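You operate a simulated robot arm through the tools that you are given. There is no shell and no other tool. Be economical: measure what you need, move in short steps, check, and stop when the job is done.

Carry out the task below with a simulated two-armed robot. There is one attempt and no reset: what you move stays moved.

TASK
Put the large harbour print on the top of the film bench away on the bottom shelf of the low camera table. Push the shallow teal drawer shut. Push the drawer of the black dry cabinet shut. Put the slide holder labelled "R-42" from the top of the lamp bench on the small plan print and the slide holder marked "R-57" in the tray of the blue-tag light stand. Put the open teal box on the top of the freezer lid away on the top of the plan chest. Put the memory card labelled "M-32" from the top of the freezer lid on the perforated top of the suction table and the memory card that says "M-25" on top of the spool of blue thread. Put the wide yellow-label box from the top of the grey side table on the blue book. Take the request card on the top of the freezer lid and put it away on the small table by the glass door. Put the bagged book on the top of the freezer lid away on the top of the low wooden bench. Pick up the small teal box that says "Box V-21" from the top of the slide bench with one hand, pass it to the other hand and put it on the shelf under the small table. Do these in any order. Set down upright: wide yellow-label box, request card, small teal box.
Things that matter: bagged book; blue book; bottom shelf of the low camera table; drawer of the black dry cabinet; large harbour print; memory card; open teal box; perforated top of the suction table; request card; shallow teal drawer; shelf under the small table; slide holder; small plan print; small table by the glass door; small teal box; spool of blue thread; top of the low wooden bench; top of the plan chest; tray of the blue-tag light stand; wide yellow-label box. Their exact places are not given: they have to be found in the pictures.

It is judged by the outcome, as a careful person would: the job done as asked, and still so three seconds after it is handed in. It fails if anything else is knocked over, pushed out of place, dropped, spilled or broken. Lids that push on must go on centred and level and be pressed home; caps that screw on are set level and turned clockwise until they are tight.

THE ROBOT
Two 7-joint arms with two-finger parallel grippers on one trunk, on a base that drives. Base frame: it is fixed to the floor where the robot stands at the start and does not move with it; the origin is under the middle of the robot, x ahead of it, y to its left, z up; the surface under the hand at the start is at about z = 800. Lengths are in mm, angles in degrees, forces in N, time in s.
The left shoulder is at the start at [20, 138, 1225], the right one opposite. With the tool pointing down near the work surface each hand reaches from about 100 to 480 mm from the robot's upright axis, wherever it stands, measured 20 degrees to its own side. Places, roughly: bagged book [-3250, 4750, 1000]; blue book [-6000, -2000, 750]; bottom shelf of the low camera table [-6500, 2100, 300]; drawer of the black dry cabinet [-4700, 3100, 100]; large harbour print [500, 0, 750]; memory card [-3500, 4750, 1000]; open teal box [-3750, 4750, 1000]; perforated top of the suction table [-6900, 4500, 800]; request card [-3250, 4500, 1000]; shallow teal drawer [-5100, 3000, 600]; shelf under the small table (23x38 cm) [-920, -2520, 300]; slide holder [-6500, 2750, 750]; small plan print [-6500, 3000, 750]; small table by the glass door [-900, -2500, 800]; small teal box [250, -1750, 750]; spool of blue thread (6x6x7 cm) [-3200, 4800, 900]; top of the low wooden bench [-4500, 4600, 600]; top of the plan chest [-2400, 4700, 900]; tray of the blue-tag light stand (20x15 cm) [-8260, 1240, 380]; wide yellow-label box [-2500, -250, 750]. Payload 1.57 kg a hand.
The TCP of each hand is the grasp point between the finger pads, 30 mm short of the fingertips. In the tool frame z runs along the fingers and y along their closing line. The gripper opens to 80 mm. The fingers are 17 mm wide and 12 mm thick; the gripper's body (40 by 82 mm) begins 80 mm behind the TCP.
Orientation is that of the tool frame in the base frame, as [roll, pitch, yaw] about the fixed x, y, z axes, in that order (R = Rz(yaw) Ry(pitch) Rx(roll)). With the fingers straight down and closing along the base's y, the tool's x points along the base's -x, its y along +y and its z along -z.

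THE INTERFACE
- The arms move only by the tool apply_moves. It takes "left_series", "right_series" or both (then of equal length, played together; a hand with none holds still); each is a list of rows, each a list of 7 numbers: the gripper command, from -1 (shut) to 1 (fully open), values between in proportion, then the shift along the tool's x, y, z in mm, then the turn, a rotation vector about the tool's x, y, z in degrees. In form: [[hand, dx, dy, dz, ax, ay, az], ...]. A call has 1 to 20 rows; each row is the pose to reach, as a shift and turn from the pose commanded when the call began, along the tool's axes at that moment. Rows are played at 5 a second. More than 50 mm and 8.6 degrees between two rows, or a gripper value outside its range, and nothing of the call is played. A pose out of reach is approached as far as the arm can. The call stops where the force on the tool passes 40 N (or 10 N more than at its start, if that is more) or the arm is blocked; 0.2 s more then pass. Each finger travels about 45 mm/s and halts on what it meets, pressing with about 34 N; the grip force reading is that of the motor and also rises with nothing between the fingers. The clock runs only during rows and for 0.2 s after the last one: add rows that repeat a pose to give the fingers time. The reply holds the time, the measured pose of the TCP, the force on the tool along the base axes, the opening and the grip force, in the units named above and with some noise, with the torque about the TCP (base axes, N m) and any sound that the robot's microphone picked up.
- Cameras (640 x 400 px; columns grow to the right, rows downward): "scene" is now at [169.4, 9.2, 1200.7]; the picture's right is [0.13, -0.99, 0.00], its down [0.44, 0.06, -0.90] and it looks along [0.89, 0.11, 0.44] (base axes); focal length 214 px, centre (320, 200). "left" rides on the left gripper at [72, 7, -122] in its tool frame; the picture's right is [-0.09, 1.00, 0.00], its down [-0.84, -0.08, -0.54] and it looks along [-0.54, -0.05, 0.84] (tool axes); focal length 238 px, centre (320, 200). "right" rides on the right gripper at [72, -6, -122] in its tool frame; the picture's right is [0.09, 1.00, 0.00], its down [-0.84, 0.08, -0.54] and it looks along [-0.54, 0.05, 0.84] (tool axes); focal length 238 px, centre (320, 200).
- grab_frame(camera): a new picture of that camera. The clock stands still meanwhile.
- lift_body(by): slides the trunk up (or, below 0, down) by that many mm; the arms and the scene camera ride with it, the base frame stays. It gives what a move gives, with no picture.
- base_move(legs): drives the robot by 1 to 6 legs, each [ahead, left, turn to the left] in mm, mm and degrees, along the robot's own axes; the way and the turn of a leg run together, so that a leg with both is an arc; at most 1500 mm and 180 degrees a leg. The arms and the cameras ride along, it lands a little off, and it stops where it bumps. It gives what a move gives.
- turn_head(pan, tilt): turns the head with the scene camera to pan (to the left, within 60 degrees either way) and tilt (down, from -29 to 69), counted from straight ahead of the robot. It gives what a move gives.
- pixel_to_xyz(camera, pixels): for up to 12 pixels [column, row] of the newest picture of that camera ("zoom" is the newest enlarged one), the place [x, y, z] in the base frame of the surface seen there, good to about 3 mm. The clock stands still meanwhile.
- zoom(camera, box): a new picture of the part [left, top, right, bottom] of that camera's present view, enlarged. The clock stands still meanwhile.
- close_job(): hands the job in; it is judged then, once.

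Work in short steps. Measure before you move; look again where a grasp or a placing could have gone wrong, and mend it. You have 371 turns and 326 pictures in all, those below and enlarged ones among them. Open the grippers and draw the arms clear of the work before you hand the job in, unless the task says otherwise; then end with one line.

The tools are called after ">>>" by a JSON object that holds its "fn" and its "kwargs". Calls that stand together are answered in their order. apply_moves: Moves the arms, as the interface text tells. Its arguments: {"type":"object","properties":{"left_series":{"type":"array"},"right_series":{"type":"array"}},"required":[]} The other tools are called the same way: lift_body (by) slides the trunk up or down; base_move (legs) drives the base; turn_head (pan, tilt) turns the head that bears the scene camera; grab_frame (camera) takes a picture; pixel_to_xyz (camera, pixels) gives the place of the surface under pixels of a picture; zoom (camera, box) takes an enlarged picture of a part of a camera's view; close_job () hands the job in.

At the start:

```text
t: 0.0
left_position: [229.0, 75.8, 1094.3]
left_tool_rot: [177.8, -2.5, -178.7]
left_force: [107.9, -18.9, 19.7]
left_ft_torque: [2.23, 15.86, 2.52]
left_grip_width: 79.9
left_grip_force: 0.0
right_position: [267.2, -125.8, 1056.4]
right_tool_rot: [180.0, 0.0, 180.0]
right_force: [0.0, 0.7, 0.9]
right_ft_torque: [0.03, -0.01, 0.02]
right_grip_width: 80.0
right_grip_force: 0.0
trunk travel left (down, up): [-600.0, 640.0]
robot x, y, heading: [1.3, 3.5, -0.4]
head pan, tilt: [-9.0, 68.8]
```

scene: 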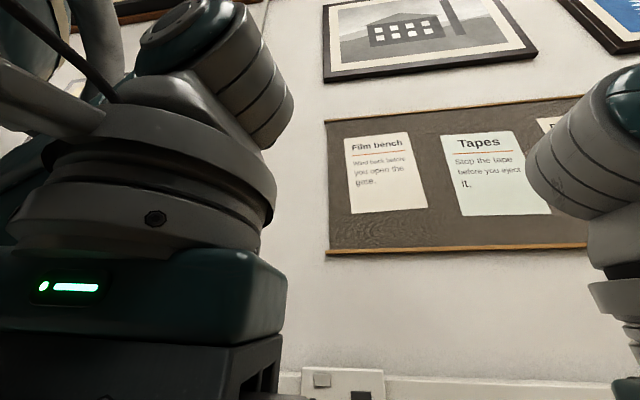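
right: 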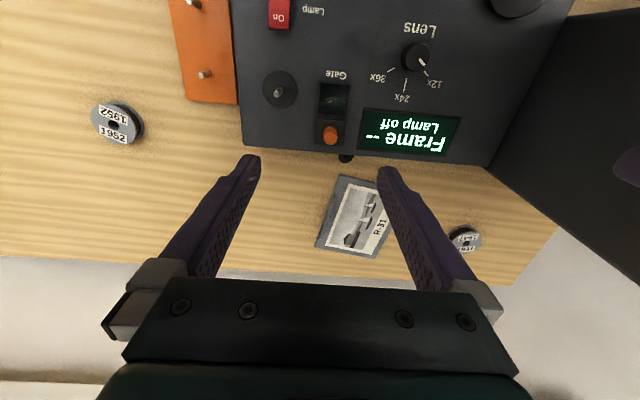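
left: 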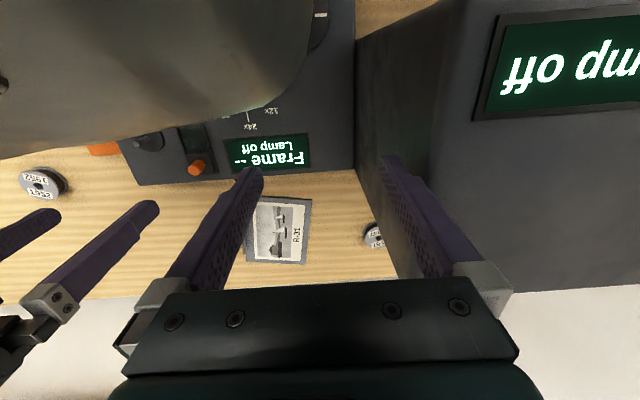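

The left hand reads 108 N of force at the start and the scene camera looks upward although its tilt reads 68.8. I turn the head to look at the bench and the left hand.

>>> {"fn": "turn_head", "kwargs": {"pan": 0, "tilt": 45}}

>>> {"fn": "grab_frame", "kwargs": {"camera": "scene"}}

```text
t: 0.9
left_position: [232.9, 75.5, 1092.8]
left_tool_rot: [177.7, -2.4, -178.0]
left_force: [101.3, 19.8, 13.7]
left_ft_torque: [-2.71, 14.28, -0.66]
left_grip_width: 80.0
left_grip_force: 0.1
right_position: [266.8, -125.0, 1056.7]
right_tool_rot: [180.0, 0.0, 180.0]
right_force: [0.2, 0.2, -0.4]
right_ft_torque: [0.0, 0.03, -0.02]
right_grip_width: 79.9
right_grip_force: 0.2
trunk travel left (down, up): [-600.0, 640.0]
robot x, y, heading: [1.3, 1.0, -0.2]
head pan, tilt: [0.0, 45.0]
```

```text
322 pictures are left
```

scene: 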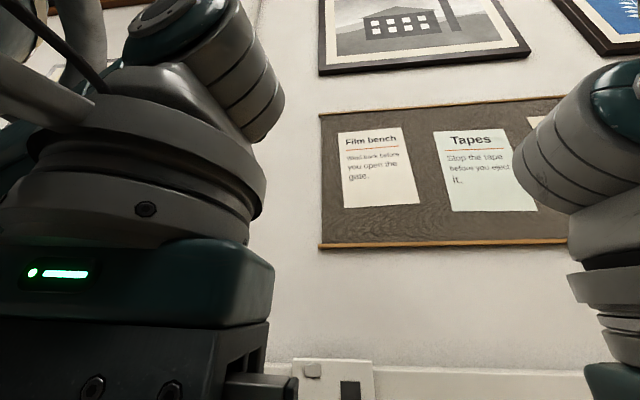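

The head tilt has no effect on the view: the head is probably pressing on the left hand (grey mass at top-left of the left picture). I measure what surrounds the left hand.

>>> {"fn": "grab_frame", "kwargs": {"camera": "left"}}

>>> {"fn": "pixel_to_xyz", "kwargs": {"camera": "left", "pixels": [[150, 60], [250, 60], [380, 60], [390, 110], [450, 100], [600, 250], [550, 60], [480, 270], [280, 220], [265, 150]]}}

```text
321 pictures are left
```

left: 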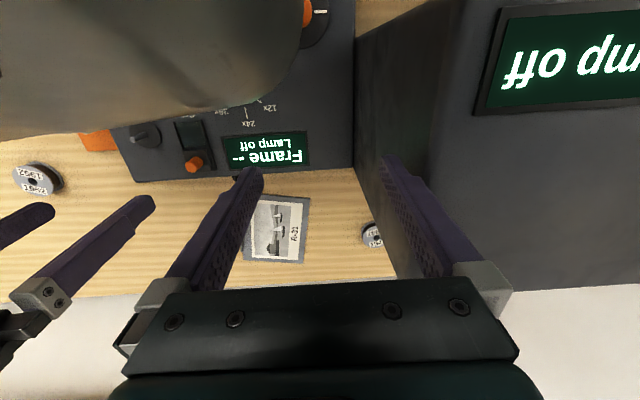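

```text
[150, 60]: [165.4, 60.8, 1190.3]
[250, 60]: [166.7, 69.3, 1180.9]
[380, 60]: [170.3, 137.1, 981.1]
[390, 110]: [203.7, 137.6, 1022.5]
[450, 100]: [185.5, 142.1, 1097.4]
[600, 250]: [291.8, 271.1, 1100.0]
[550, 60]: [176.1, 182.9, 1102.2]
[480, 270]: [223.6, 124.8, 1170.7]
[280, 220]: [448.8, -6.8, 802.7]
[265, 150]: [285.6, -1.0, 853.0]
```

The head (at about [166, 65, 1185]) presses on the left gripper from behind; forward at this height is free. I move the left hand ahead (tool −x) 80 mm.

>>> {"fn": "apply_moves", "kwargs": {"left_series": [[1, -20, 0, 0, 0, 0, 0], [1, -40, 0, 0, 0, 0, 0], [1, -60, 0, 0, 0, 0, 0], [1, -80, 0, 0, 0, 0, 0], [1, -80, 0, 0, 0, 0, 0]]}}

>>> {"fn": "grab_frame", "kwargs": {"camera": "scene"}}

```text
t: 2.1
left_position: [310.5, 77.0, 1092.6]
left_tool_rot: [177.9, -2.4, -178.8]
left_force: [0.0, 0.5, -1.1]
left_ft_torque: [0.04, 0.01, 0.02]
left_grip_width: 79.9
left_grip_force: 0.1
right_position: [266.4, -126.1, 1056.4]
right_tool_rot: [-180.0, 0.0, 180.0]
right_force: [-0.4, -0.3, -0.8]
right_ft_torque: [-0.02, 0.01, 0.01]
right_grip_width: 80.2
right_grip_force: 0.1
trunk travel left (down, up): [-600.0, 640.0]
robot x, y, heading: [-1.5, -0.7, 0.1]
head pan, tilt: [0.0, 45.0]
```

```text
320 pictures are left
```

scene: 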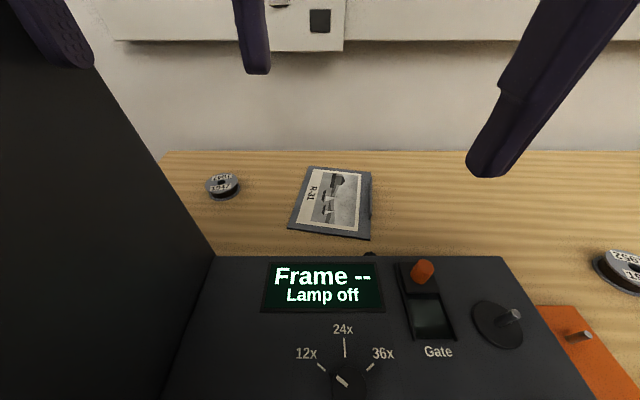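

Freed: forces are zero and the view is now down at the bench. I zoom onto the print near (335,200) and also look around the bench.

>>> {"fn": "zoom", "kwargs": {"camera": "scene", "box": [260, 150, 420, 250]}}

>>> {"fn": "pixel_to_xyz", "kwargs": {"camera": "scene", "pixels": [[308, 169], [371, 173], [369, 238], [290, 230], [330, 205], [390, 205], [370, 253], [222, 186], [340, 262], [450, 262]]}}

>>> {"fn": "turn_head", "kwargs": {"pan": -50, "tilt": 35}}

>>> {"fn": "grab_frame", "kwargs": {"camera": "scene"}}

>>> {"fn": "turn_head", "kwargs": {"pan": 50, "tilt": 35}}

>>> {"fn": "grab_frame", "kwargs": {"camera": "scene"}}

```text
4.00 times, centred on (340, 200) of scene
```

zoom: 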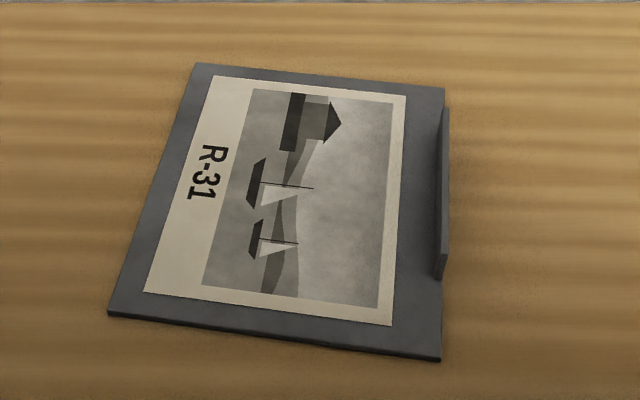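

```text
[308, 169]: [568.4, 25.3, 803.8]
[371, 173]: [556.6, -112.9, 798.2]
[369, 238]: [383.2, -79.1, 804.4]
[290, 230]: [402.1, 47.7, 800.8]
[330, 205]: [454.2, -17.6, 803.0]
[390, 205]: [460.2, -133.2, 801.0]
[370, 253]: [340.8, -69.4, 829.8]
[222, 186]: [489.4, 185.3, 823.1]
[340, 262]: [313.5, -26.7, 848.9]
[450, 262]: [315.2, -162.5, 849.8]
```

```text
t: 3.3
left_position: [309.3, 77.9, 1090.7]
left_tool_rot: [178.0, -2.4, -178.7]
left_force: [-0.4, 0.7, -0.2]
left_ft_torque: [-0.05, 0.0, 0.0]
left_grip_width: 79.9
left_grip_force: 0.0
right_position: [267.9, -125.3, 1056.3]
right_tool_rot: [180.0, 0.0, -180.0]
right_force: [0.2, -0.3, 0.3]
right_ft_torque: [-0.02, 0.0, 0.0]
right_grip_width: 80.0
right_grip_force: 0.1
trunk travel left (down, up): [-600.0, 640.0]
robot x, y, heading: [3.7, -1.5, -0.1]
head pan, tilt: [-50.0, 35.0]
```

```text
318 pictures are left
```

scene: 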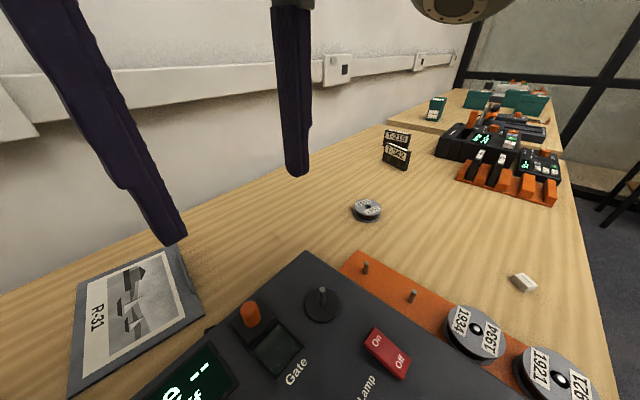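

```text
t: 5.0
left_position: [309.7, 77.7, 1090.6]
left_tool_rot: [177.8, -2.4, -178.7]
left_force: [0.2, 0.5, -0.2]
left_ft_torque: [0.01, -0.02, -0.01]
left_grip_width: 79.8
left_grip_force: 0.0
right_position: [267.0, -124.8, 1055.7]
right_tool_rot: [180.0, 0.0, -179.9]
right_force: [0.4, 0.8, 0.3]
right_ft_torque: [-0.01, 0.02, -0.03]
right_grip_width: 80.0
right_grip_force: 0.1
trunk travel left (down, up): [-600.0, 640.0]
robot x, y, heading: [-1.2, -0.1, -0.1]
head pan, tilt: [50.0, 35.0]
```

```text
317 pictures are left
```

scene: 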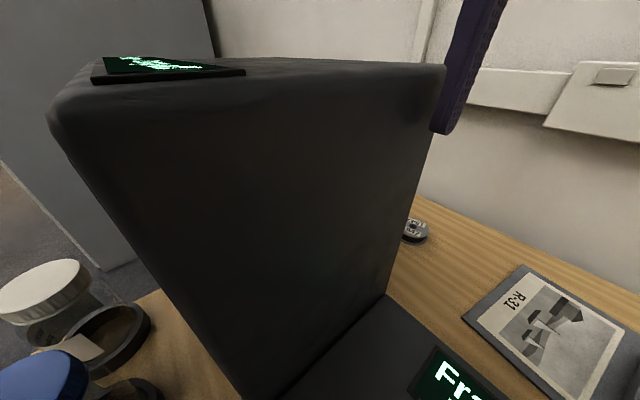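

The print is a thin board with an upright tab along its right edge, good for gripping. I zoom on it to measure the tab.

>>> {"fn": "turn_head", "kwargs": {"pan": -10, "tilt": 40}}

>>> {"fn": "zoom", "kwargs": {"camera": "scene", "box": [200, 120, 360, 220]}}

>>> {"fn": "grab_frame", "kwargs": {"camera": "scene"}}

>>> {"fn": "grab_frame", "kwargs": {"camera": "right"}}

```text
t: 6.3
left_position: [309.3, 78.5, 1091.0]
left_tool_rot: [177.8, -2.5, -178.7]
left_force: [0.2, 0.2, 0.2]
left_ft_torque: [0.01, -0.01, 0.03]
left_grip_width: 79.5
left_grip_force: 0.0
right_position: [266.8, -124.8, 1056.0]
right_tool_rot: [180.0, 0.0, 180.0]
right_force: [0.1, -0.5, 0.2]
right_ft_torque: [0.04, 0.01, 0.01]
right_grip_width: 80.2
right_grip_force: 0.1
trunk travel left (down, up): [-600.0, 640.0]
robot x, y, heading: [-3.0, 2.0, 0.0]
head pan, tilt: [-10.0, 40.0]
```

```text
4.00 times, centred on (280, 170) of scene
```

zoom: 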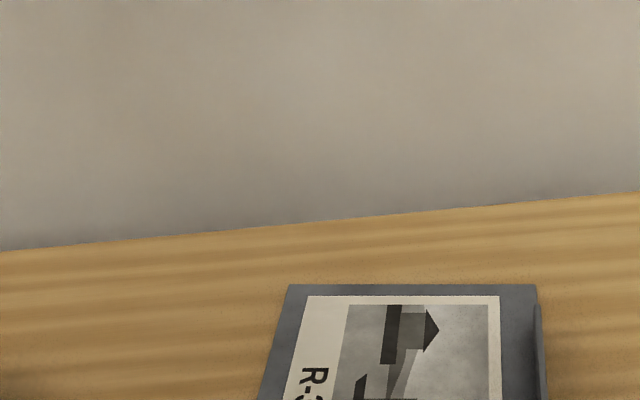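

```text
315 pictures are left
```

scene: 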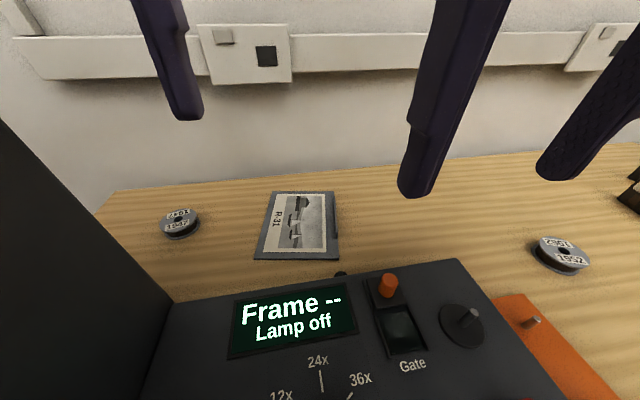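

```text
314 pictures are left
```

right: 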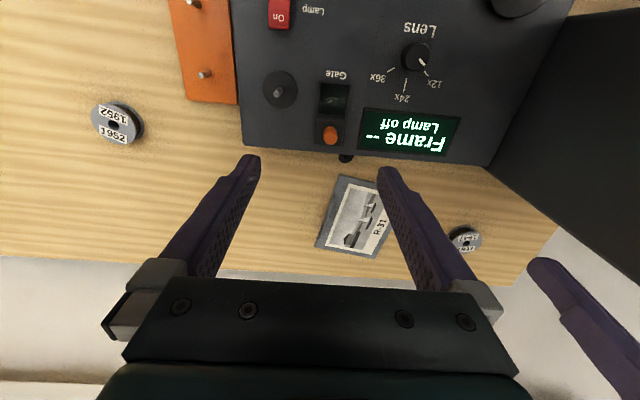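

I zoom on the tab in the right camera for precise coordinates.

>>> {"fn": "zoom", "kwargs": {"camera": "right", "box": [306, 170, 402, 260]}}

>>> {"fn": "zoom", "kwargs": {"camera": "scene", "box": [250, 180, 362, 270]}}

```text
4.44 times, centred on (354, 215) of right
```

zoom: 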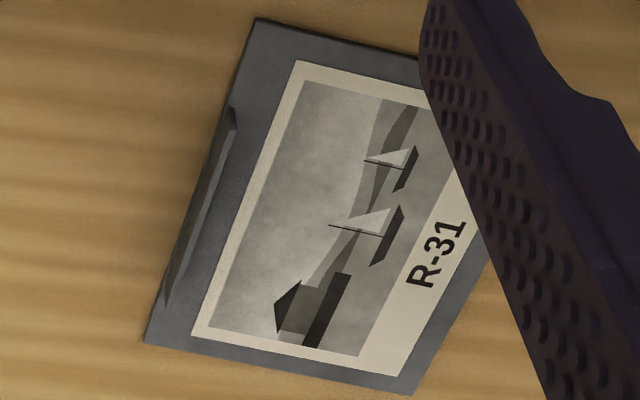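

```text
4.44 times, centred on (306, 225) of scene
```

zoom: 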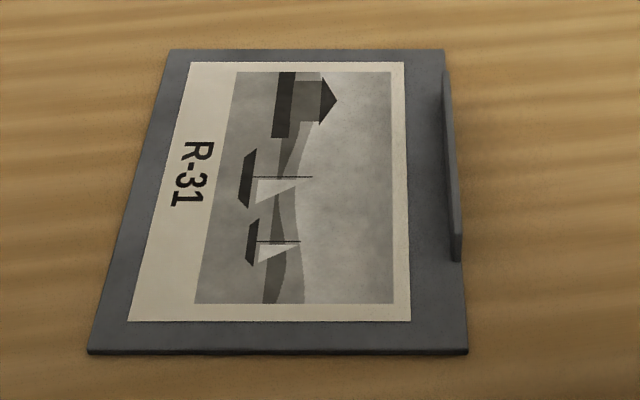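

>>> {"fn": "pixel_to_xyz", "kwargs": {"camera": "zoom", "pixels": [[447, 75], [452, 150], [458, 230], [458, 258], [446, 55], [467, 350], [90, 350], [168, 52], [300, 250], [430, 200]]}}

```text
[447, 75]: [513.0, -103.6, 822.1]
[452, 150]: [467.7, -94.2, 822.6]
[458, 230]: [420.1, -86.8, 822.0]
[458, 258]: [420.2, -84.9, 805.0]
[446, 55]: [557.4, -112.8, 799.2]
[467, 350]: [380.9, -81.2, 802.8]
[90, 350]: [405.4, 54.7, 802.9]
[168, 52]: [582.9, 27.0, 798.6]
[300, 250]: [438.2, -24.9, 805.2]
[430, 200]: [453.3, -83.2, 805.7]
```

The tab runs from [420,-87] to [513,-104], top z 822. I'll first do the small teal box nearby (it needs both hands), so I raise the left hand clear of the tall monitor and look around behind/right.

>>> {"fn": "apply_moves", "kwargs": {"left_series": [[1, 0, -20, 0, 0, 0, 0], [1, 0, -20, -30, 0, 0, 0], [1, 0, -20, -60, 0, 0, 0], [1, 0, -20, -60, 0, 0, 0]]}}

>>> {"fn": "turn_head", "kwargs": {"pan": -60, "tilt": 20}}

>>> {"fn": "grab_frame", "kwargs": {"camera": "scene"}}

```text
t: 7.5
left_position: [304.2, 57.6, 1120.2]
left_tool_rot: [177.7, -8.1, -178.2]
left_force: [-0.5, -0.8, -0.5]
left_ft_torque: [-0.01, 0.01, -0.01]
left_grip_width: 80.2
left_grip_force: 0.0
right_position: [267.0, -126.1, 1056.0]
right_tool_rot: [-180.0, 0.0, -179.9]
right_force: [0.3, 0.0, 0.1]
right_ft_torque: [0.0, 0.02, 0.01]
right_grip_width: 80.0
right_grip_force: 0.0
trunk travel left (down, up): [-600.0, 640.0]
robot x, y, heading: [0.7, -0.3, 0.1]
head pan, tilt: [-10.0, 40.0]
stopped in row 4 (left hand): the arm was blocked; the commanded pose is now the measured one
```

```text
t: 8.7
left_position: [304.4, 58.1, 1120.5]
left_tool_rot: [177.7, -8.2, -178.3]
left_force: [0.7, 0.0, -0.9]
left_ft_torque: [-0.02, -0.02, -0.01]
left_grip_width: 80.0
left_grip_force: 0.1
right_position: [267.4, -125.4, 1056.7]
right_tool_rot: [180.0, -0.1, -179.9]
right_force: [-0.8, 0.7, 0.4]
right_ft_torque: [-0.01, 0.0, 0.0]
right_grip_width: 79.9
right_grip_force: 0.1
trunk travel left (down, up): [-600.0, 640.0]
robot x, y, heading: [0.6, -1.8, 0.0]
head pan, tilt: [-60.0, 20.0]
```

```text
311 pictures are left
```

scene: 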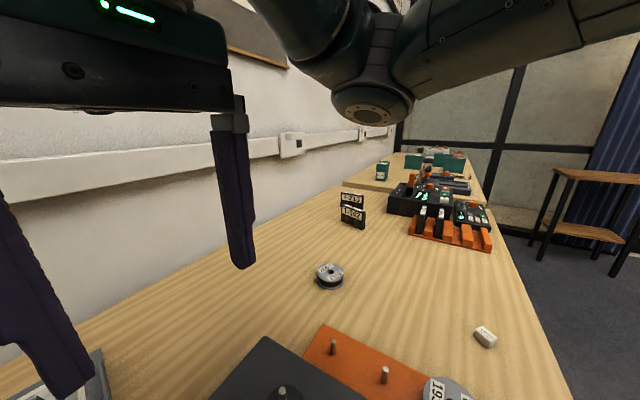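

The slide bench is further right with several teal boxes, and the small two-tier table to the right. I raise the trunk, back off and strafe right.

>>> {"fn": "lift_body", "kwargs": {"by": 120}}

>>> {"fn": "base_move", "kwargs": {"legs": [[-300, 0, 0], [0, -1450, 0]]}}

>>> {"fn": "turn_head", "kwargs": {"pan": -20, "tilt": 35}}

>>> {"fn": "grab_frame", "kwargs": {"camera": "scene"}}

>>> {"fn": "turn_head", "kwargs": {"pan": -60, "tilt": 30}}

>>> {"fn": "grab_frame", "kwargs": {"camera": "scene"}}

```text
t: 10.2
left_position: [304.6, 57.8, 1241.4]
left_tool_rot: [177.8, -8.2, -178.2]
left_force: [0.0, 0.2, 0.6]
left_ft_torque: [0.0, 0.02, -0.06]
left_grip_width: 79.9
left_grip_force: 0.1
right_position: [266.6, -125.7, 1175.9]
right_tool_rot: [-180.0, 0.0, -180.0]
right_force: [-0.3, 0.2, -0.4]
right_ft_torque: [0.05, 0.0, 0.01]
right_grip_width: 80.2
right_grip_force: 0.1
trunk travel left (down, up): [-720.0, 520.0]
robot x, y, heading: [-1.8, -3.8, 0.1]
head pan, tilt: [-60.0, 20.0]
```

```text
t: 19.1
left_position: [22.9, -1389.2, 1241.0]
left_tool_rot: [177.6, -8.2, -176.9]
left_force: [0.5, -0.9, 0.3]
left_ft_torque: [0.01, -0.01, -0.01]
left_grip_width: 79.9
left_grip_force: 0.1
right_position: [-10.9, -1573.6, 1176.3]
right_tool_rot: [-179.9, 0.0, -178.7]
right_force: [-0.3, 0.5, 0.2]
right_ft_torque: [0.03, 0.03, 0.02]
right_grip_width: 80.1
right_grip_force: 0.2
trunk travel left (down, up): [-720.0, 520.0]
robot x, y, heading: [-282.5, -1456.0, 1.2]
head pan, tilt: [-60.0, 20.0]
```

```text
t: 20.1
left_position: [21.4, -1388.7, 1240.6]
left_tool_rot: [177.8, -8.3, -176.9]
left_force: [-0.4, 0.7, 0.1]
left_ft_torque: [0.0, -0.03, 0.0]
left_grip_width: 80.2
left_grip_force: 0.0
right_position: [-11.4, -1574.5, 1175.9]
right_tool_rot: [180.0, 0.0, -178.7]
right_force: [1.1, -0.4, 0.0]
right_ft_torque: [-0.01, -0.01, -0.03]
right_grip_width: 79.7
right_grip_force: 0.0
trunk travel left (down, up): [-720.0, 520.0]
robot x, y, heading: [-283.6, -1454.1, 1.4]
head pan, tilt: [-20.0, 35.0]
```

```text
310 pictures are left
```

scene: 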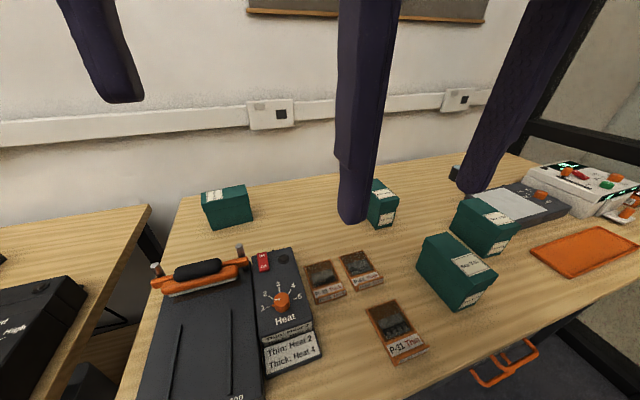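

```text
t: 21.2
left_position: [20.5, -1390.2, 1240.4]
left_tool_rot: [177.7, -8.3, -177.0]
left_force: [0.6, -0.5, -0.2]
left_ft_torque: [-0.01, 0.01, -0.04]
left_grip_width: 80.1
left_grip_force: 0.0
right_position: [-11.6, -1573.6, 1177.1]
right_tool_rot: [-180.0, 0.0, -178.7]
right_force: [-0.8, -0.2, 0.1]
right_ft_torque: [-0.03, 0.02, -0.02]
right_grip_width: 80.0
right_grip_force: 0.1
trunk travel left (down, up): [-720.0, 520.0]
robot x, y, heading: [-282.7, -1455.0, 1.6]
head pan, tilt: [-60.0, 30.0]
```

```text
309 pictures are left
```

scene: 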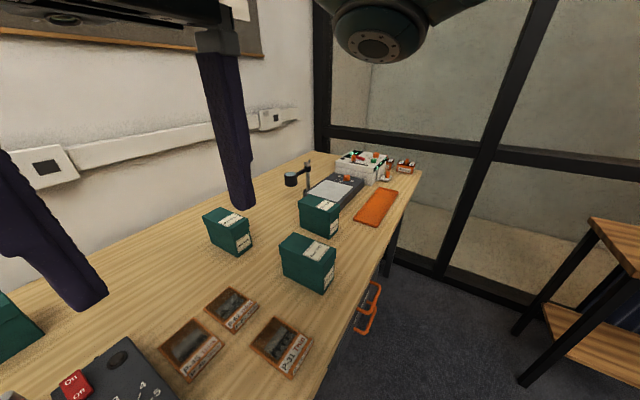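

Four teal boxes; I zoom onto the labels.

>>> {"fn": "zoom", "kwargs": {"camera": "scene", "box": [195, 185, 355, 295]}}

>>> {"fn": "turn_head", "kwargs": {"pan": -20, "tilt": 35}}

>>> {"fn": "zoom", "kwargs": {"camera": "scene", "box": [190, 170, 270, 230]}}

>>> {"fn": "grab_frame", "kwargs": {"camera": "right"}}

```text
3.64 times, centred on (275, 240) of scene
```

zoom: 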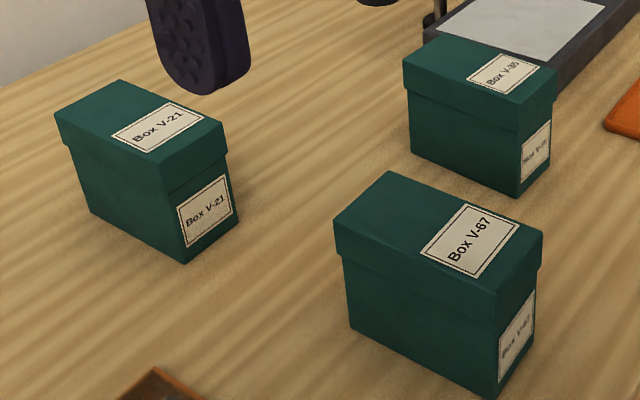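

```text
t: 22.3
left_position: [21.8, -1390.1, 1240.9]
left_tool_rot: [177.7, -8.2, -176.9]
left_force: [-0.5, -0.4, -0.3]
left_ft_torque: [0.03, 0.0, 0.02]
left_grip_width: 79.9
left_grip_force: 0.0
right_position: [-11.2, -1573.0, 1176.2]
right_tool_rot: [-180.0, 0.0, -178.7]
right_force: [0.5, 0.5, -0.6]
right_ft_torque: [0.0, 0.0, 0.0]
right_grip_width: 79.9
right_grip_force: 0.0
trunk travel left (down, up): [-720.0, 520.0]
robot x, y, heading: [-280.5, -1455.9, 1.3]
head pan, tilt: [-20.0, 35.0]
```

```text
6.67 times, centred on (230, 200) of scene
```

zoom: 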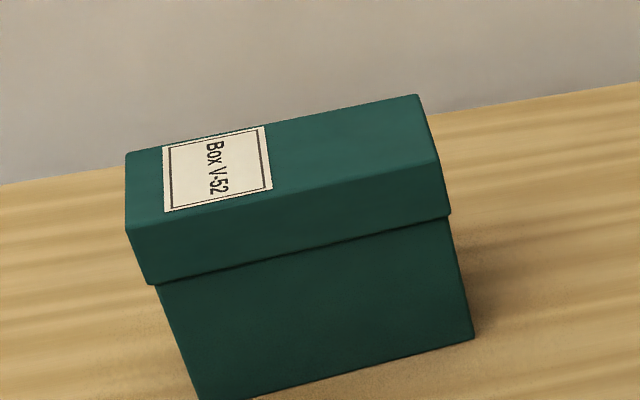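

```text
306 pictures are left
```

right: 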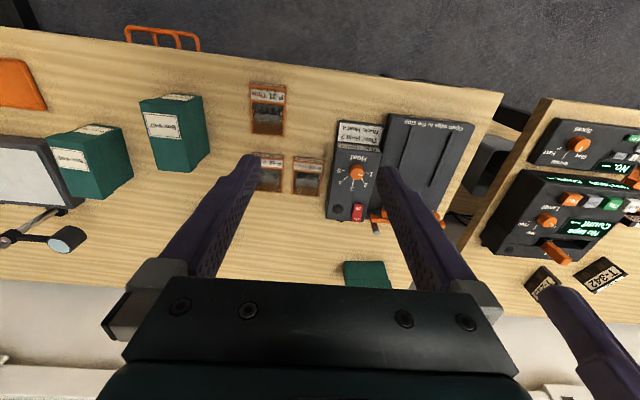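

V-21 is the one at about (228,230) in the pan −60 view. I turn back to measure it.

>>> {"fn": "turn_head", "kwargs": {"pan": -55, "tilt": 35}}

>>> {"fn": "zoom", "kwargs": {"camera": "scene", "box": [160, 160, 320, 260]}}

```text
t: 23.3
left_position: [22.3, -1390.7, 1240.4]
left_tool_rot: [177.8, -8.3, -176.9]
left_force: [0.7, -0.2, -0.1]
left_ft_torque: [0.02, 0.01, -0.02]
left_grip_width: 79.8
left_grip_force: 0.0
right_position: [-10.9, -1574.5, 1176.3]
right_tool_rot: [180.0, -0.1, -178.7]
right_force: [0.4, -0.5, -0.5]
right_ft_torque: [0.0, 0.03, 0.0]
right_grip_width: 80.0
right_grip_force: 0.0
trunk travel left (down, up): [-720.0, 520.0]
robot x, y, heading: [-283.4, -1451.6, 1.3]
head pan, tilt: [-55.0, 35.0]
```

```text
4.00 times, centred on (240, 210) of scene
```

zoom: 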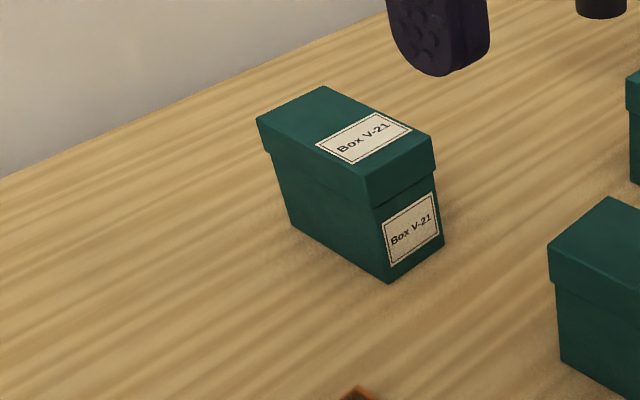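

>>> {"fn": "pixel_to_xyz", "kwargs": {"camera": "zoom", "pixels": [[260, 120], [320, 90], [430, 140], [370, 175], [345, 130], [388, 278], [440, 243], [300, 225], [365, 205], [300, 310], [600, 220]]}}

```text
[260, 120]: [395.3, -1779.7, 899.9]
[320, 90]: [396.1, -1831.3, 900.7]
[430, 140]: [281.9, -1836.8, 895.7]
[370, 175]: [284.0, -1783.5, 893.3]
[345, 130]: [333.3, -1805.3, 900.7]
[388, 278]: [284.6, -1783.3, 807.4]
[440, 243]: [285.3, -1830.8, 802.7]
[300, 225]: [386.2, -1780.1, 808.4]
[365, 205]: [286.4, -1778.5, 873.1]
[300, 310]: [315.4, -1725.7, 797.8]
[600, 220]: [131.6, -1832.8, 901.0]
```

V-21 occupies x 281–397, y −1834…−1779, z 800–900. I drive so that it's in reach of the right hand and look at the table to the right meanwhile.

>>> {"fn": "base_move", "kwargs": {"legs": [[225, -225, -1.3]]}}

>>> {"fn": "turn_head", "kwargs": {"pan": -60, "tilt": 35}}

>>> {"fn": "grab_frame", "kwargs": {"camera": "scene"}}

>>> {"fn": "grab_frame", "kwargs": {"camera": "right"}}

```text
t: 25.4
left_position: [250.2, -1617.4, 1241.4]
left_tool_rot: [177.8, -8.2, -178.0]
left_force: [-0.8, -0.3, 0.1]
left_ft_torque: [-0.01, -0.04, 0.02]
left_grip_width: 80.1
left_grip_force: 0.1
right_position: [212.7, -1800.7, 1176.6]
right_tool_rot: [180.0, 0.0, -179.9]
right_force: [-0.3, -0.5, 0.2]
right_ft_torque: [0.0, -0.02, 0.01]
right_grip_width: 79.9
right_grip_force: 0.0
trunk travel left (down, up): [-720.0, 520.0]
robot x, y, heading: [-51.7, -1673.4, 0.1]
head pan, tilt: [-55.0, 35.0]
```

```text
t: 26.1
left_position: [249.4, -1617.0, 1241.5]
left_tool_rot: [177.7, -8.2, -177.9]
left_force: [-0.8, -0.2, 0.1]
left_ft_torque: [0.0, -0.03, 0.02]
left_grip_width: 80.0
left_grip_force: 0.0
right_position: [213.2, -1800.3, 1176.2]
right_tool_rot: [-180.0, 0.0, -179.9]
right_force: [0.2, -0.5, 0.0]
right_ft_torque: [0.0, 0.01, 0.0]
right_grip_width: 79.9
right_grip_force: 0.2
trunk travel left (down, up): [-720.0, 520.0]
robot x, y, heading: [-58.2, -1675.8, 0.2]
head pan, tilt: [-60.0, 35.0]
```

```text
304 pictures are left
```

scene: 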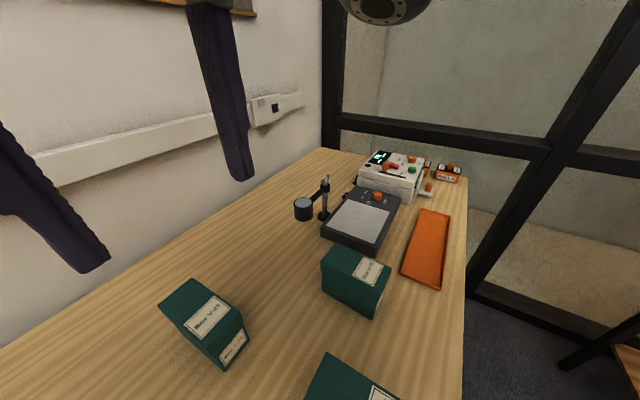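

```text
303 pictures are left
```

right: 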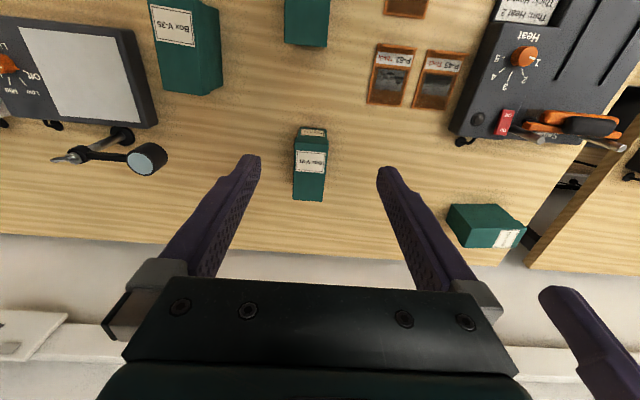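

I lower the trunk to working height and measure the box with the right camera.

>>> {"fn": "lift_body", "kwargs": {"by": -120}}

>>> {"fn": "grab_frame", "kwargs": {"camera": "right"}}

```text
t: 27.6
left_position: [251.4, -1615.7, 1121.2]
left_tool_rot: [177.7, -8.1, -178.0]
left_force: [-0.5, -0.3, 0.5]
left_ft_torque: [0.03, -0.02, 0.01]
left_grip_width: 80.2
left_grip_force: 0.2
right_position: [213.5, -1800.8, 1056.8]
right_tool_rot: [180.0, 0.0, -179.8]
right_force: [-0.3, -0.2, 0.0]
right_ft_torque: [0.02, 0.03, -0.01]
right_grip_width: 79.7
right_grip_force: 0.1
trunk travel left (down, up): [-600.0, 640.0]
robot x, y, heading: [-55.6, -1671.6, -0.1]
head pan, tilt: [-60.0, 35.0]
```

```text
302 pictures are left
```

right: 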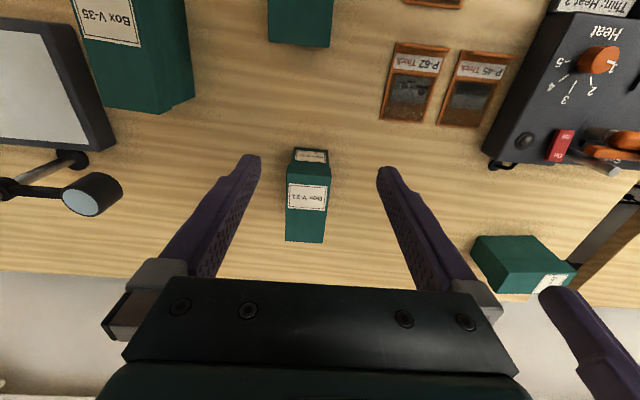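

>>> {"fn": "pixel_to_xyz", "kwargs": {"camera": "right", "pixels": [[290, 165], [328, 165], [287, 240], [323, 241], [307, 200], [295, 151], [326, 151]]}}

```text
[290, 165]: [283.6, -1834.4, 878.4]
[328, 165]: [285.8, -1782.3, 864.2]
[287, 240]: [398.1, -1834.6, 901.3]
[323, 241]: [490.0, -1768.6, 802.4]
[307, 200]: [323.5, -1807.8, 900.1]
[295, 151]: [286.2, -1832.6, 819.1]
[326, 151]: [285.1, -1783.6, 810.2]
```

Box centre y≈−1808. I move the right hand over the far part of the box (x 368), then down to z 858 (tips 828).

>>> {"fn": "apply_moves", "kwargs": {"right_series": [[1, -40, -2, 0, 0, 0, 0], [1, -80, -4, 0, 0, 0, 0], [1, -120, -6, 0, 0, 0, 0], [1, -154, -7, 0, 0, 0, 0], [1, -154, -7, 45, 0, 0, 0], [1, -154, -7, 90, 0, 0, 0], [1, -154, -7, 120, 0, 0, 0], [1, -154, -7, 120, 0, 0, 0]]}}

>>> {"fn": "grab_frame", "kwargs": {"camera": "right"}}

```text
t: 29.4
left_position: [249.1, -1616.1, 1120.6]
left_tool_rot: [177.7, -8.2, -178.0]
left_force: [-0.9, -0.2, -0.5]
left_ft_torque: [-0.01, 0.01, 0.03]
left_grip_width: 79.9
left_grip_force: 0.2
right_position: [365.3, -1807.5, 935.4]
right_tool_rot: [-179.9, 0.1, -179.8]
right_force: [0.4, 0.0, 0.5]
right_ft_torque: [0.02, 0.0, -0.01]
right_grip_width: 79.8
right_grip_force: 0.0
trunk travel left (down, up): [-600.0, 640.0]
robot x, y, heading: [-52.8, -1672.1, -0.1]
head pan, tilt: [-60.0, 35.0]
```

```text
301 pictures are left
```

right: 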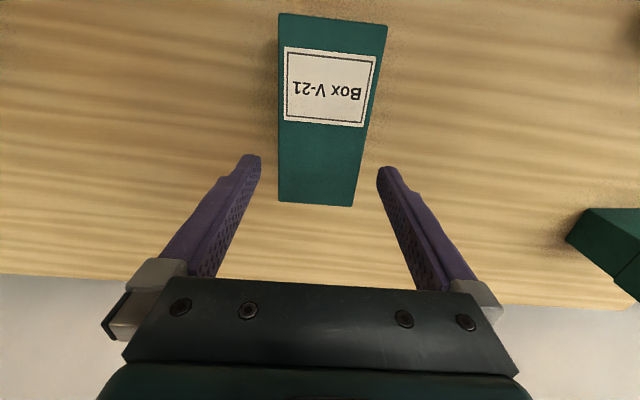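

Centred over the far part of the box. Down 77 mm and close.

>>> {"fn": "apply_moves", "kwargs": {"right_series": [[1, 0, 0, 40, 0, 0, 0], [1, 0, 0, 77, 0, 0, 0], [1, 0, 0, 77, 0, 0, 0], [-1, 0, 0, 77, 0, 0, 0], [-1, 0, 0, 77, 0, 0, 0], [-1, 0, 0, 77, 0, 0, 0], [-1, 0, 0, 77, 0, 0, 0], [-1, 0, 0, 40, 0, 0, 0], [-1, 0, 0, 0, 0, 0, 0], [-1, 0, 0, -40, 0, 0, 0], [-1, 0, 0, -40, 0, 0, 0]]}}

>>> {"fn": "grab_frame", "kwargs": {"camera": "right"}}

>>> {"fn": "grab_frame", "kwargs": {"camera": "scene"}}

```text
t: 31.8
left_position: [250.0, -1616.0, 1121.8]
left_tool_rot: [177.7, -8.2, -178.0]
left_force: [0.0, -0.2, -0.4]
left_ft_torque: [-0.01, -0.01, -0.02]
left_grip_width: 79.8
left_grip_force: 0.0
right_position: [367.8, -1809.1, 977.3]
right_tool_rot: [-180.0, 0.0, -179.9]
right_force: [0.1, -0.6, -3.2]
right_ft_torque: [0.0, -0.05, 0.01]
right_grip_width: 59.9
right_grip_force: 33.6
trunk travel left (down, up): [-600.0, 640.0]
robot x, y, heading: [-52.0, -1675.3, 0.4]
head pan, tilt: [-60.0, 35.0]
```

```text
300 pictures are left
```

right: 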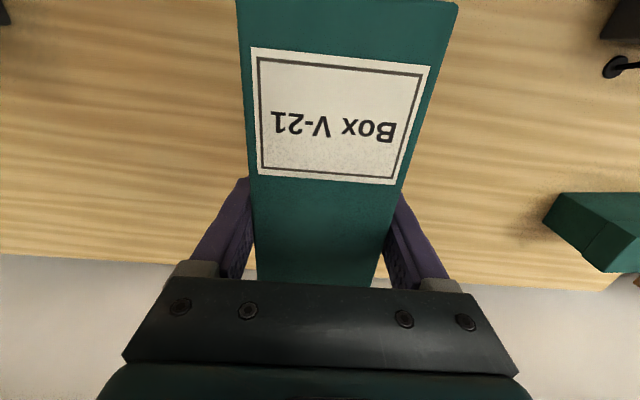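

```text
299 pictures are left
```

scene: 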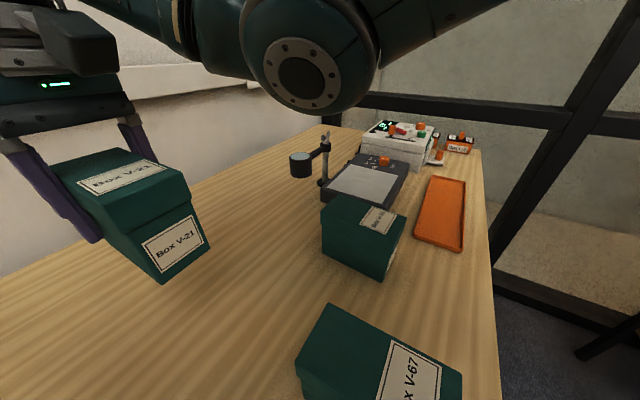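

Box held (≈3 N). I back the base away from the bench to do the handover in free space and to view the small table.

>>> {"fn": "lift_body", "kwargs": {"by": 60}}

>>> {"fn": "base_move", "kwargs": {"legs": [[-450, 0, 0], [0, 0, -60]]}}

>>> {"fn": "turn_head", "kwargs": {"pan": -50, "tilt": 30}}

>>> {"fn": "grab_frame", "kwargs": {"camera": "scene"}}

```text
t: 32.8
left_position: [249.6, -1615.8, 1180.5]
left_tool_rot: [177.7, -8.2, -178.0]
left_force: [0.9, -0.1, -0.5]
left_ft_torque: [0.03, -0.01, -0.03]
left_grip_width: 79.9
left_grip_force: 0.1
right_position: [368.3, -1806.9, 1036.9]
right_tool_rot: [180.0, 0.0, -179.8]
right_force: [0.0, -0.6, -3.0]
right_ft_torque: [0.01, -0.07, -0.02]
right_grip_width: 59.7
right_grip_force: 33.7
trunk travel left (down, up): [-660.0, 580.0]
robot x, y, heading: [-51.9, -1674.9, 0.2]
head pan, tilt: [-60.0, 35.0]
```

```text
t: 38.1
left_position: [-304.6, -1907.5, 1180.3]
left_tool_rot: [177.7, -8.2, 122.9]
left_force: [0.2, -0.5, -0.1]
left_ft_torque: [-0.02, 0.03, -0.01]
left_grip_width: 80.1
left_grip_force: 0.0
right_position: [-408.7, -2107.0, 1035.8]
right_tool_rot: [180.0, 0.0, 121.0]
right_force: [-0.9, -0.4, -2.4]
right_ft_torque: [-0.07, -0.03, -0.03]
right_grip_width: 59.9
right_grip_force: 34.1
trunk travel left (down, up): [-660.0, 580.0]
robot x, y, heading: [-513.3, -1674.0, -58.7]
head pan, tilt: [-60.0, 35.0]
```

```text
t: 38.9
left_position: [-305.5, -1906.2, 1179.6]
left_tool_rot: [177.6, -8.3, 123.0]
left_force: [-0.3, 0.5, 0.3]
left_ft_torque: [-0.02, 0.01, -0.03]
left_grip_width: 79.9
left_grip_force: 0.0
right_position: [-409.4, -2106.4, 1037.1]
right_tool_rot: [180.0, 0.1, 121.1]
right_force: [0.9, -0.4, -2.0]
right_ft_torque: [-0.06, -0.04, 0.02]
right_grip_width: 59.6
right_grip_force: 34.1
trunk travel left (down, up): [-660.0, 580.0]
robot x, y, heading: [-510.5, -1671.7, -58.7]
head pan, tilt: [-50.0, 30.0]
```

```text
298 pictures are left
```

scene: 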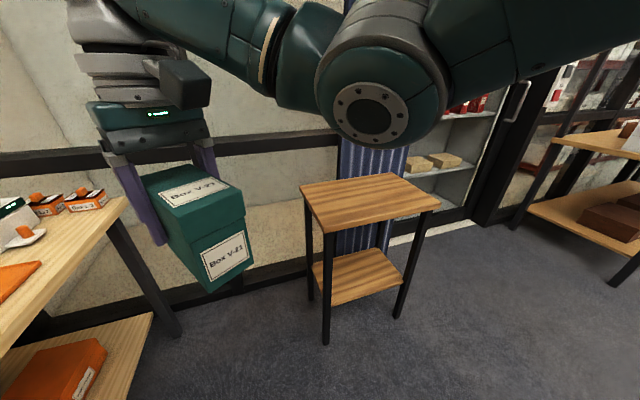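

The small table with its shelf is clear. I measure its corners.

>>> {"fn": "pixel_to_xyz", "kwargs": {"camera": "scene", "pixels": [[302, 187], [322, 229], [438, 205], [375, 176], [325, 340], [398, 315], [318, 262], [330, 303], [400, 282], [360, 280], [310, 298], [410, 225]]}}

```text
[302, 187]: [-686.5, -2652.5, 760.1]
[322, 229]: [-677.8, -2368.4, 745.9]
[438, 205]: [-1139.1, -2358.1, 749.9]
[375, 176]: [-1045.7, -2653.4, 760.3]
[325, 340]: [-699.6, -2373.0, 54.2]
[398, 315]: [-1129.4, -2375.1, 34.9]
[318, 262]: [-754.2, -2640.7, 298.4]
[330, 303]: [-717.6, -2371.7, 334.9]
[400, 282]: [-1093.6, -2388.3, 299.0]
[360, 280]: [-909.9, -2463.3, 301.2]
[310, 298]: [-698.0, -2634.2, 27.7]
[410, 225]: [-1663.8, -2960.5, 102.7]
```

Table top spans x −1140…−680, y −2655…−2360 (z 760), shelf z 300. For the handover I bring the left hand to point forward (turn about its tool y), lower and to the left.

>>> {"fn": "apply_moves", "kwargs": {"left_series": [[1, -10, 10, 40, 0, -8, 0], [1, -20, 20, 80, 0, -16, 0], [1, -30, 30, 120, 0, -24, 0], [1, -52, 51, 164, 0, -32, 0], [1, -52, 51, 164, 0, -40, 0], [1, -52, 51, 164, 0, -48, 0], [1, -52, 51, 164, 0, -56, 0], [1, -52, 51, 164, 0, -64, 0], [1, -52, 51, 164, 0, -72, 0], [1, -52, 51, 164, 0, -80, 0], [1, -52, 51, 164, 0, -88, 0], [1, -52, 51, 164, 0, -96, 0], [1, -52, 51, 164, 0, -96, 0]]}}

>>> {"fn": "turn_head", "kwargs": {"pan": 0, "tilt": 40}}

>>> {"fn": "grab_frame", "kwargs": {"camera": "scene"}}

>>> {"fn": "grab_frame", "kwargs": {"camera": "left"}}

```text
refused: row 4 steps farther than a row can; nothing moved
```

```text
t: 40.0
left_position: [-305.8, -1907.7, 1180.3]
left_tool_rot: [177.7, -8.2, 122.9]
left_force: [-0.8, -0.2, 1.0]
left_ft_torque: [0.01, 0.0, 0.0]
left_grip_width: 80.3
left_grip_force: 0.1
right_position: [-408.7, -2105.7, 1037.3]
right_tool_rot: [-179.9, 0.0, 121.1]
right_force: [-0.7, -0.3, -4.0]
right_ft_torque: [-0.11, -0.07, -0.06]
right_grip_width: 59.6
right_grip_force: 34.2
trunk travel left (down, up): [-660.0, 580.0]
robot x, y, heading: [-514.3, -1679.0, -58.7]
head pan, tilt: [0.0, 40.0]
```

```text
297 pictures are left
```

scene: 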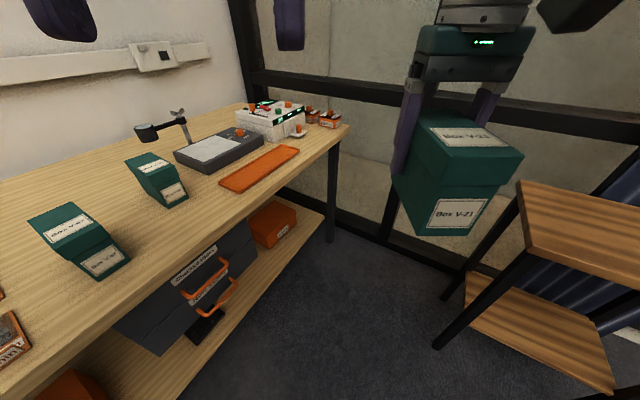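

```text
296 pictures are left
```

left: 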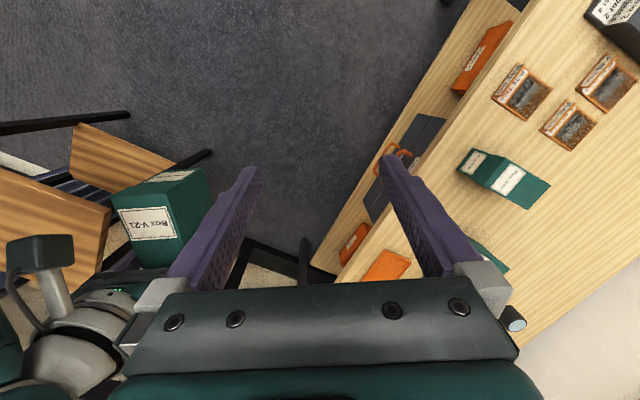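

Row 4 stepped too far; I even it out and resend.

>>> {"fn": "apply_moves", "kwargs": {"left_series": [[1, -10, 10, 40, 0, -8, 0], [1, -20, 20, 80, 0, -16, 0], [1, -30, 30, 120, 0, -24, 0], [1, -42, 41, 150, 0, -32, 0], [1, -52, 51, 164, 0, -40, 0], [1, -52, 51, 164, 0, -48, 0], [1, -52, 51, 164, 0, -56, 0], [1, -52, 51, 164, 0, -64, 0], [1, -52, 51, 164, 0, -72, 0], [1, -52, 51, 164, 0, -80, 0], [1, -52, 51, 164, 0, -88, 0], [1, -52, 51, 164, 0, -96, 0], [1, -52, 51, 164, 0, -96, 0]]}}

>>> {"fn": "grab_frame", "kwargs": {"camera": "left"}}

>>> {"fn": "grab_frame", "kwargs": {"camera": "scene"}}

```text
t: 42.8
left_position: [-241.6, -1900.6, 1013.2]
left_tool_rot: [134.1, 86.8, 76.7]
left_force: [0.5, 0.4, 0.5]
left_ft_torque: [0.01, 0.0, 0.0]
left_grip_width: 79.9
left_grip_force: 0.0
right_position: [-408.3, -2105.3, 1036.7]
right_tool_rot: [-180.0, 0.0, 121.1]
right_force: [-0.4, -0.1, -3.6]
right_ft_torque: [-0.06, -0.02, -0.03]
right_grip_width: 59.9
right_grip_force: 33.9
trunk travel left (down, up): [-660.0, 580.0]
robot x, y, heading: [-511.2, -1676.5, -58.9]
head pan, tilt: [0.0, 40.0]
```

```text
295 pictures are left
```

left: 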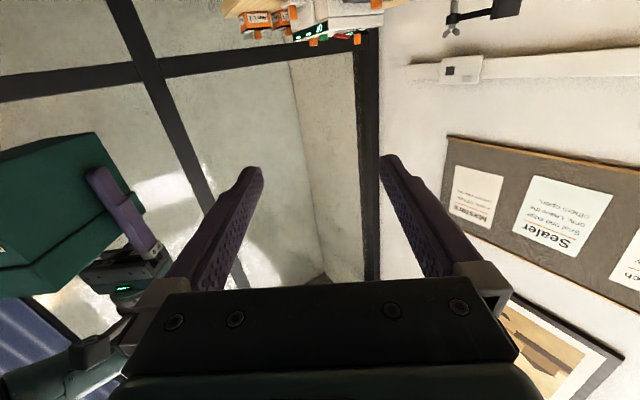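

```text
294 pictures are left
```

scene: 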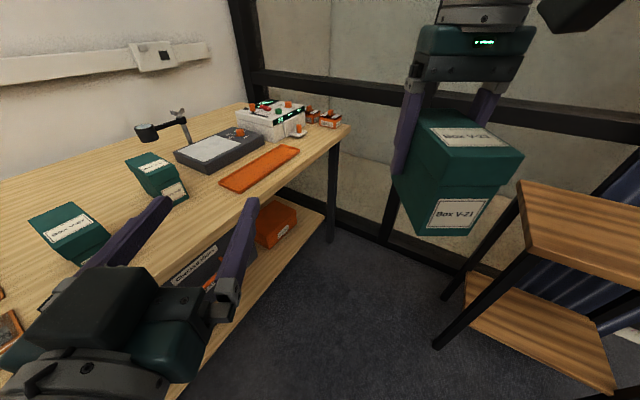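

The left hand now points forward. I bring the right hand (with box) 110 mm to the left and draw the left hand back 45 mm and down 12.

>>> {"fn": "apply_moves", "kwargs": {"left_series": [[1, 4, 0, -15, 0, 0, 0], [1, 8, 0, -30, 0, 0, 0], [1, 12, 0, -45, 0, 0, 0], [1, 12, 0, -45, 0, 0, 0], [1, 12, 0, -45, 0, 0, 0]], "right_series": [[-1, 0, 25, 0, 0, 0, 0], [-1, 0, 50, 0, 0, 0, 0], [-1, 0, 80, 0, 0, 0, 0], [-1, 0, 110, 0, 0, 0, 0], [-1, 0, 110, 0, 0, 0, 0]]}}

>>> {"fn": "grab_frame", "kwargs": {"camera": "scene"}}

```text
t: 44.0
left_position: [-264.9, -1862.2, 1003.1]
left_tool_rot: [135.0, 86.8, 77.7]
left_force: [0.5, 0.4, 0.3]
left_ft_torque: [-0.01, -0.01, -0.01]
left_grip_width: 80.0
left_grip_force: 0.0
right_position: [-314.5, -2049.8, 1036.5]
right_tool_rot: [-179.9, 0.0, 121.1]
right_force: [0.3, 0.0, -2.7]
right_ft_torque: [-0.05, -0.04, 0.03]
right_grip_width: 59.8
right_grip_force: 34.2
trunk travel left (down, up): [-660.0, 580.0]
robot x, y, heading: [-511.6, -1675.4, -58.9]
head pan, tilt: [0.0, 40.0]
```

```text
293 pictures are left
```

scene: 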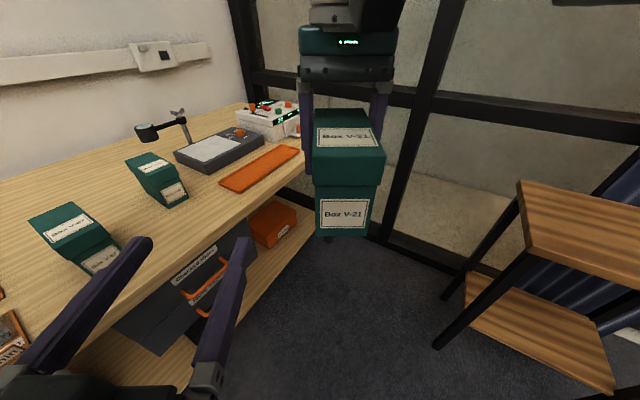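

Now I move the left hand sideways 140 mm, in line with the box, still short of it.

>>> {"fn": "apply_moves", "kwargs": {"left_series": [[1, 0, -35, -3, 0, 0, 0], [1, 0, -70, -3, 0, 0, 0], [1, 0, -105, -3, 0, 0, 0], [1, 0, -140, -3, 0, 0, 0], [1, 0, -140, -3, 0, 0, 0]]}}

>>> {"fn": "grab_frame", "kwargs": {"camera": "scene"}}

>>> {"fn": "grab_frame", "kwargs": {"camera": "left"}}

```text
t: 45.2
left_position: [-384.2, -1935.0, 999.0]
left_tool_rot: [134.9, 86.9, 77.5]
left_force: [0.8, -0.3, 0.4]
left_ft_torque: [-0.02, 0.0, -0.01]
left_grip_width: 80.1
left_grip_force: 0.0
right_position: [-315.6, -2050.3, 1036.3]
right_tool_rot: [180.0, 0.0, 121.1]
right_force: [0.2, -0.6, -2.2]
right_ft_torque: [-0.05, -0.07, -0.01]
right_grip_width: 60.0
right_grip_force: 34.0
trunk travel left (down, up): [-660.0, 580.0]
robot x, y, heading: [-513.1, -1676.7, -58.9]
head pan, tilt: [0.0, 40.0]
```

```text
292 pictures are left
```

scene: 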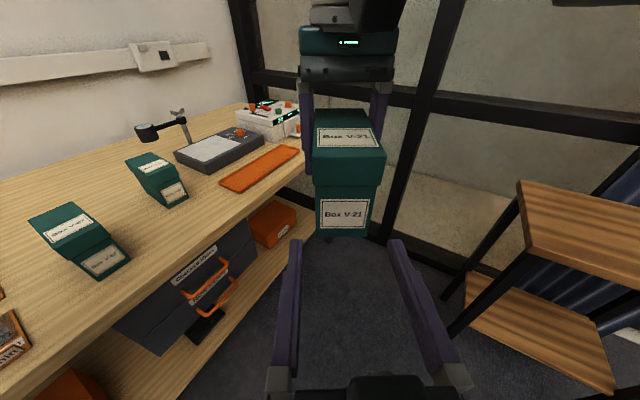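

```text
291 pictures are left
```

left: 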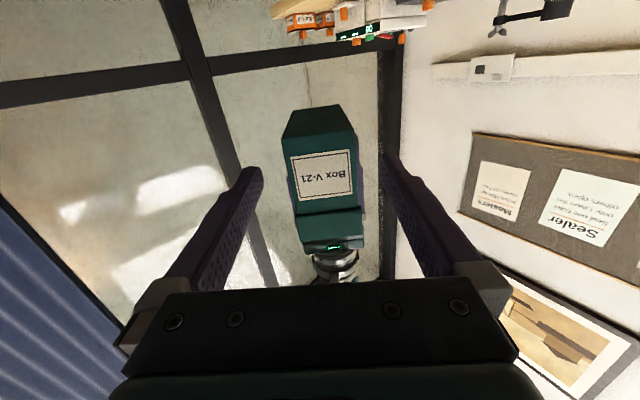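

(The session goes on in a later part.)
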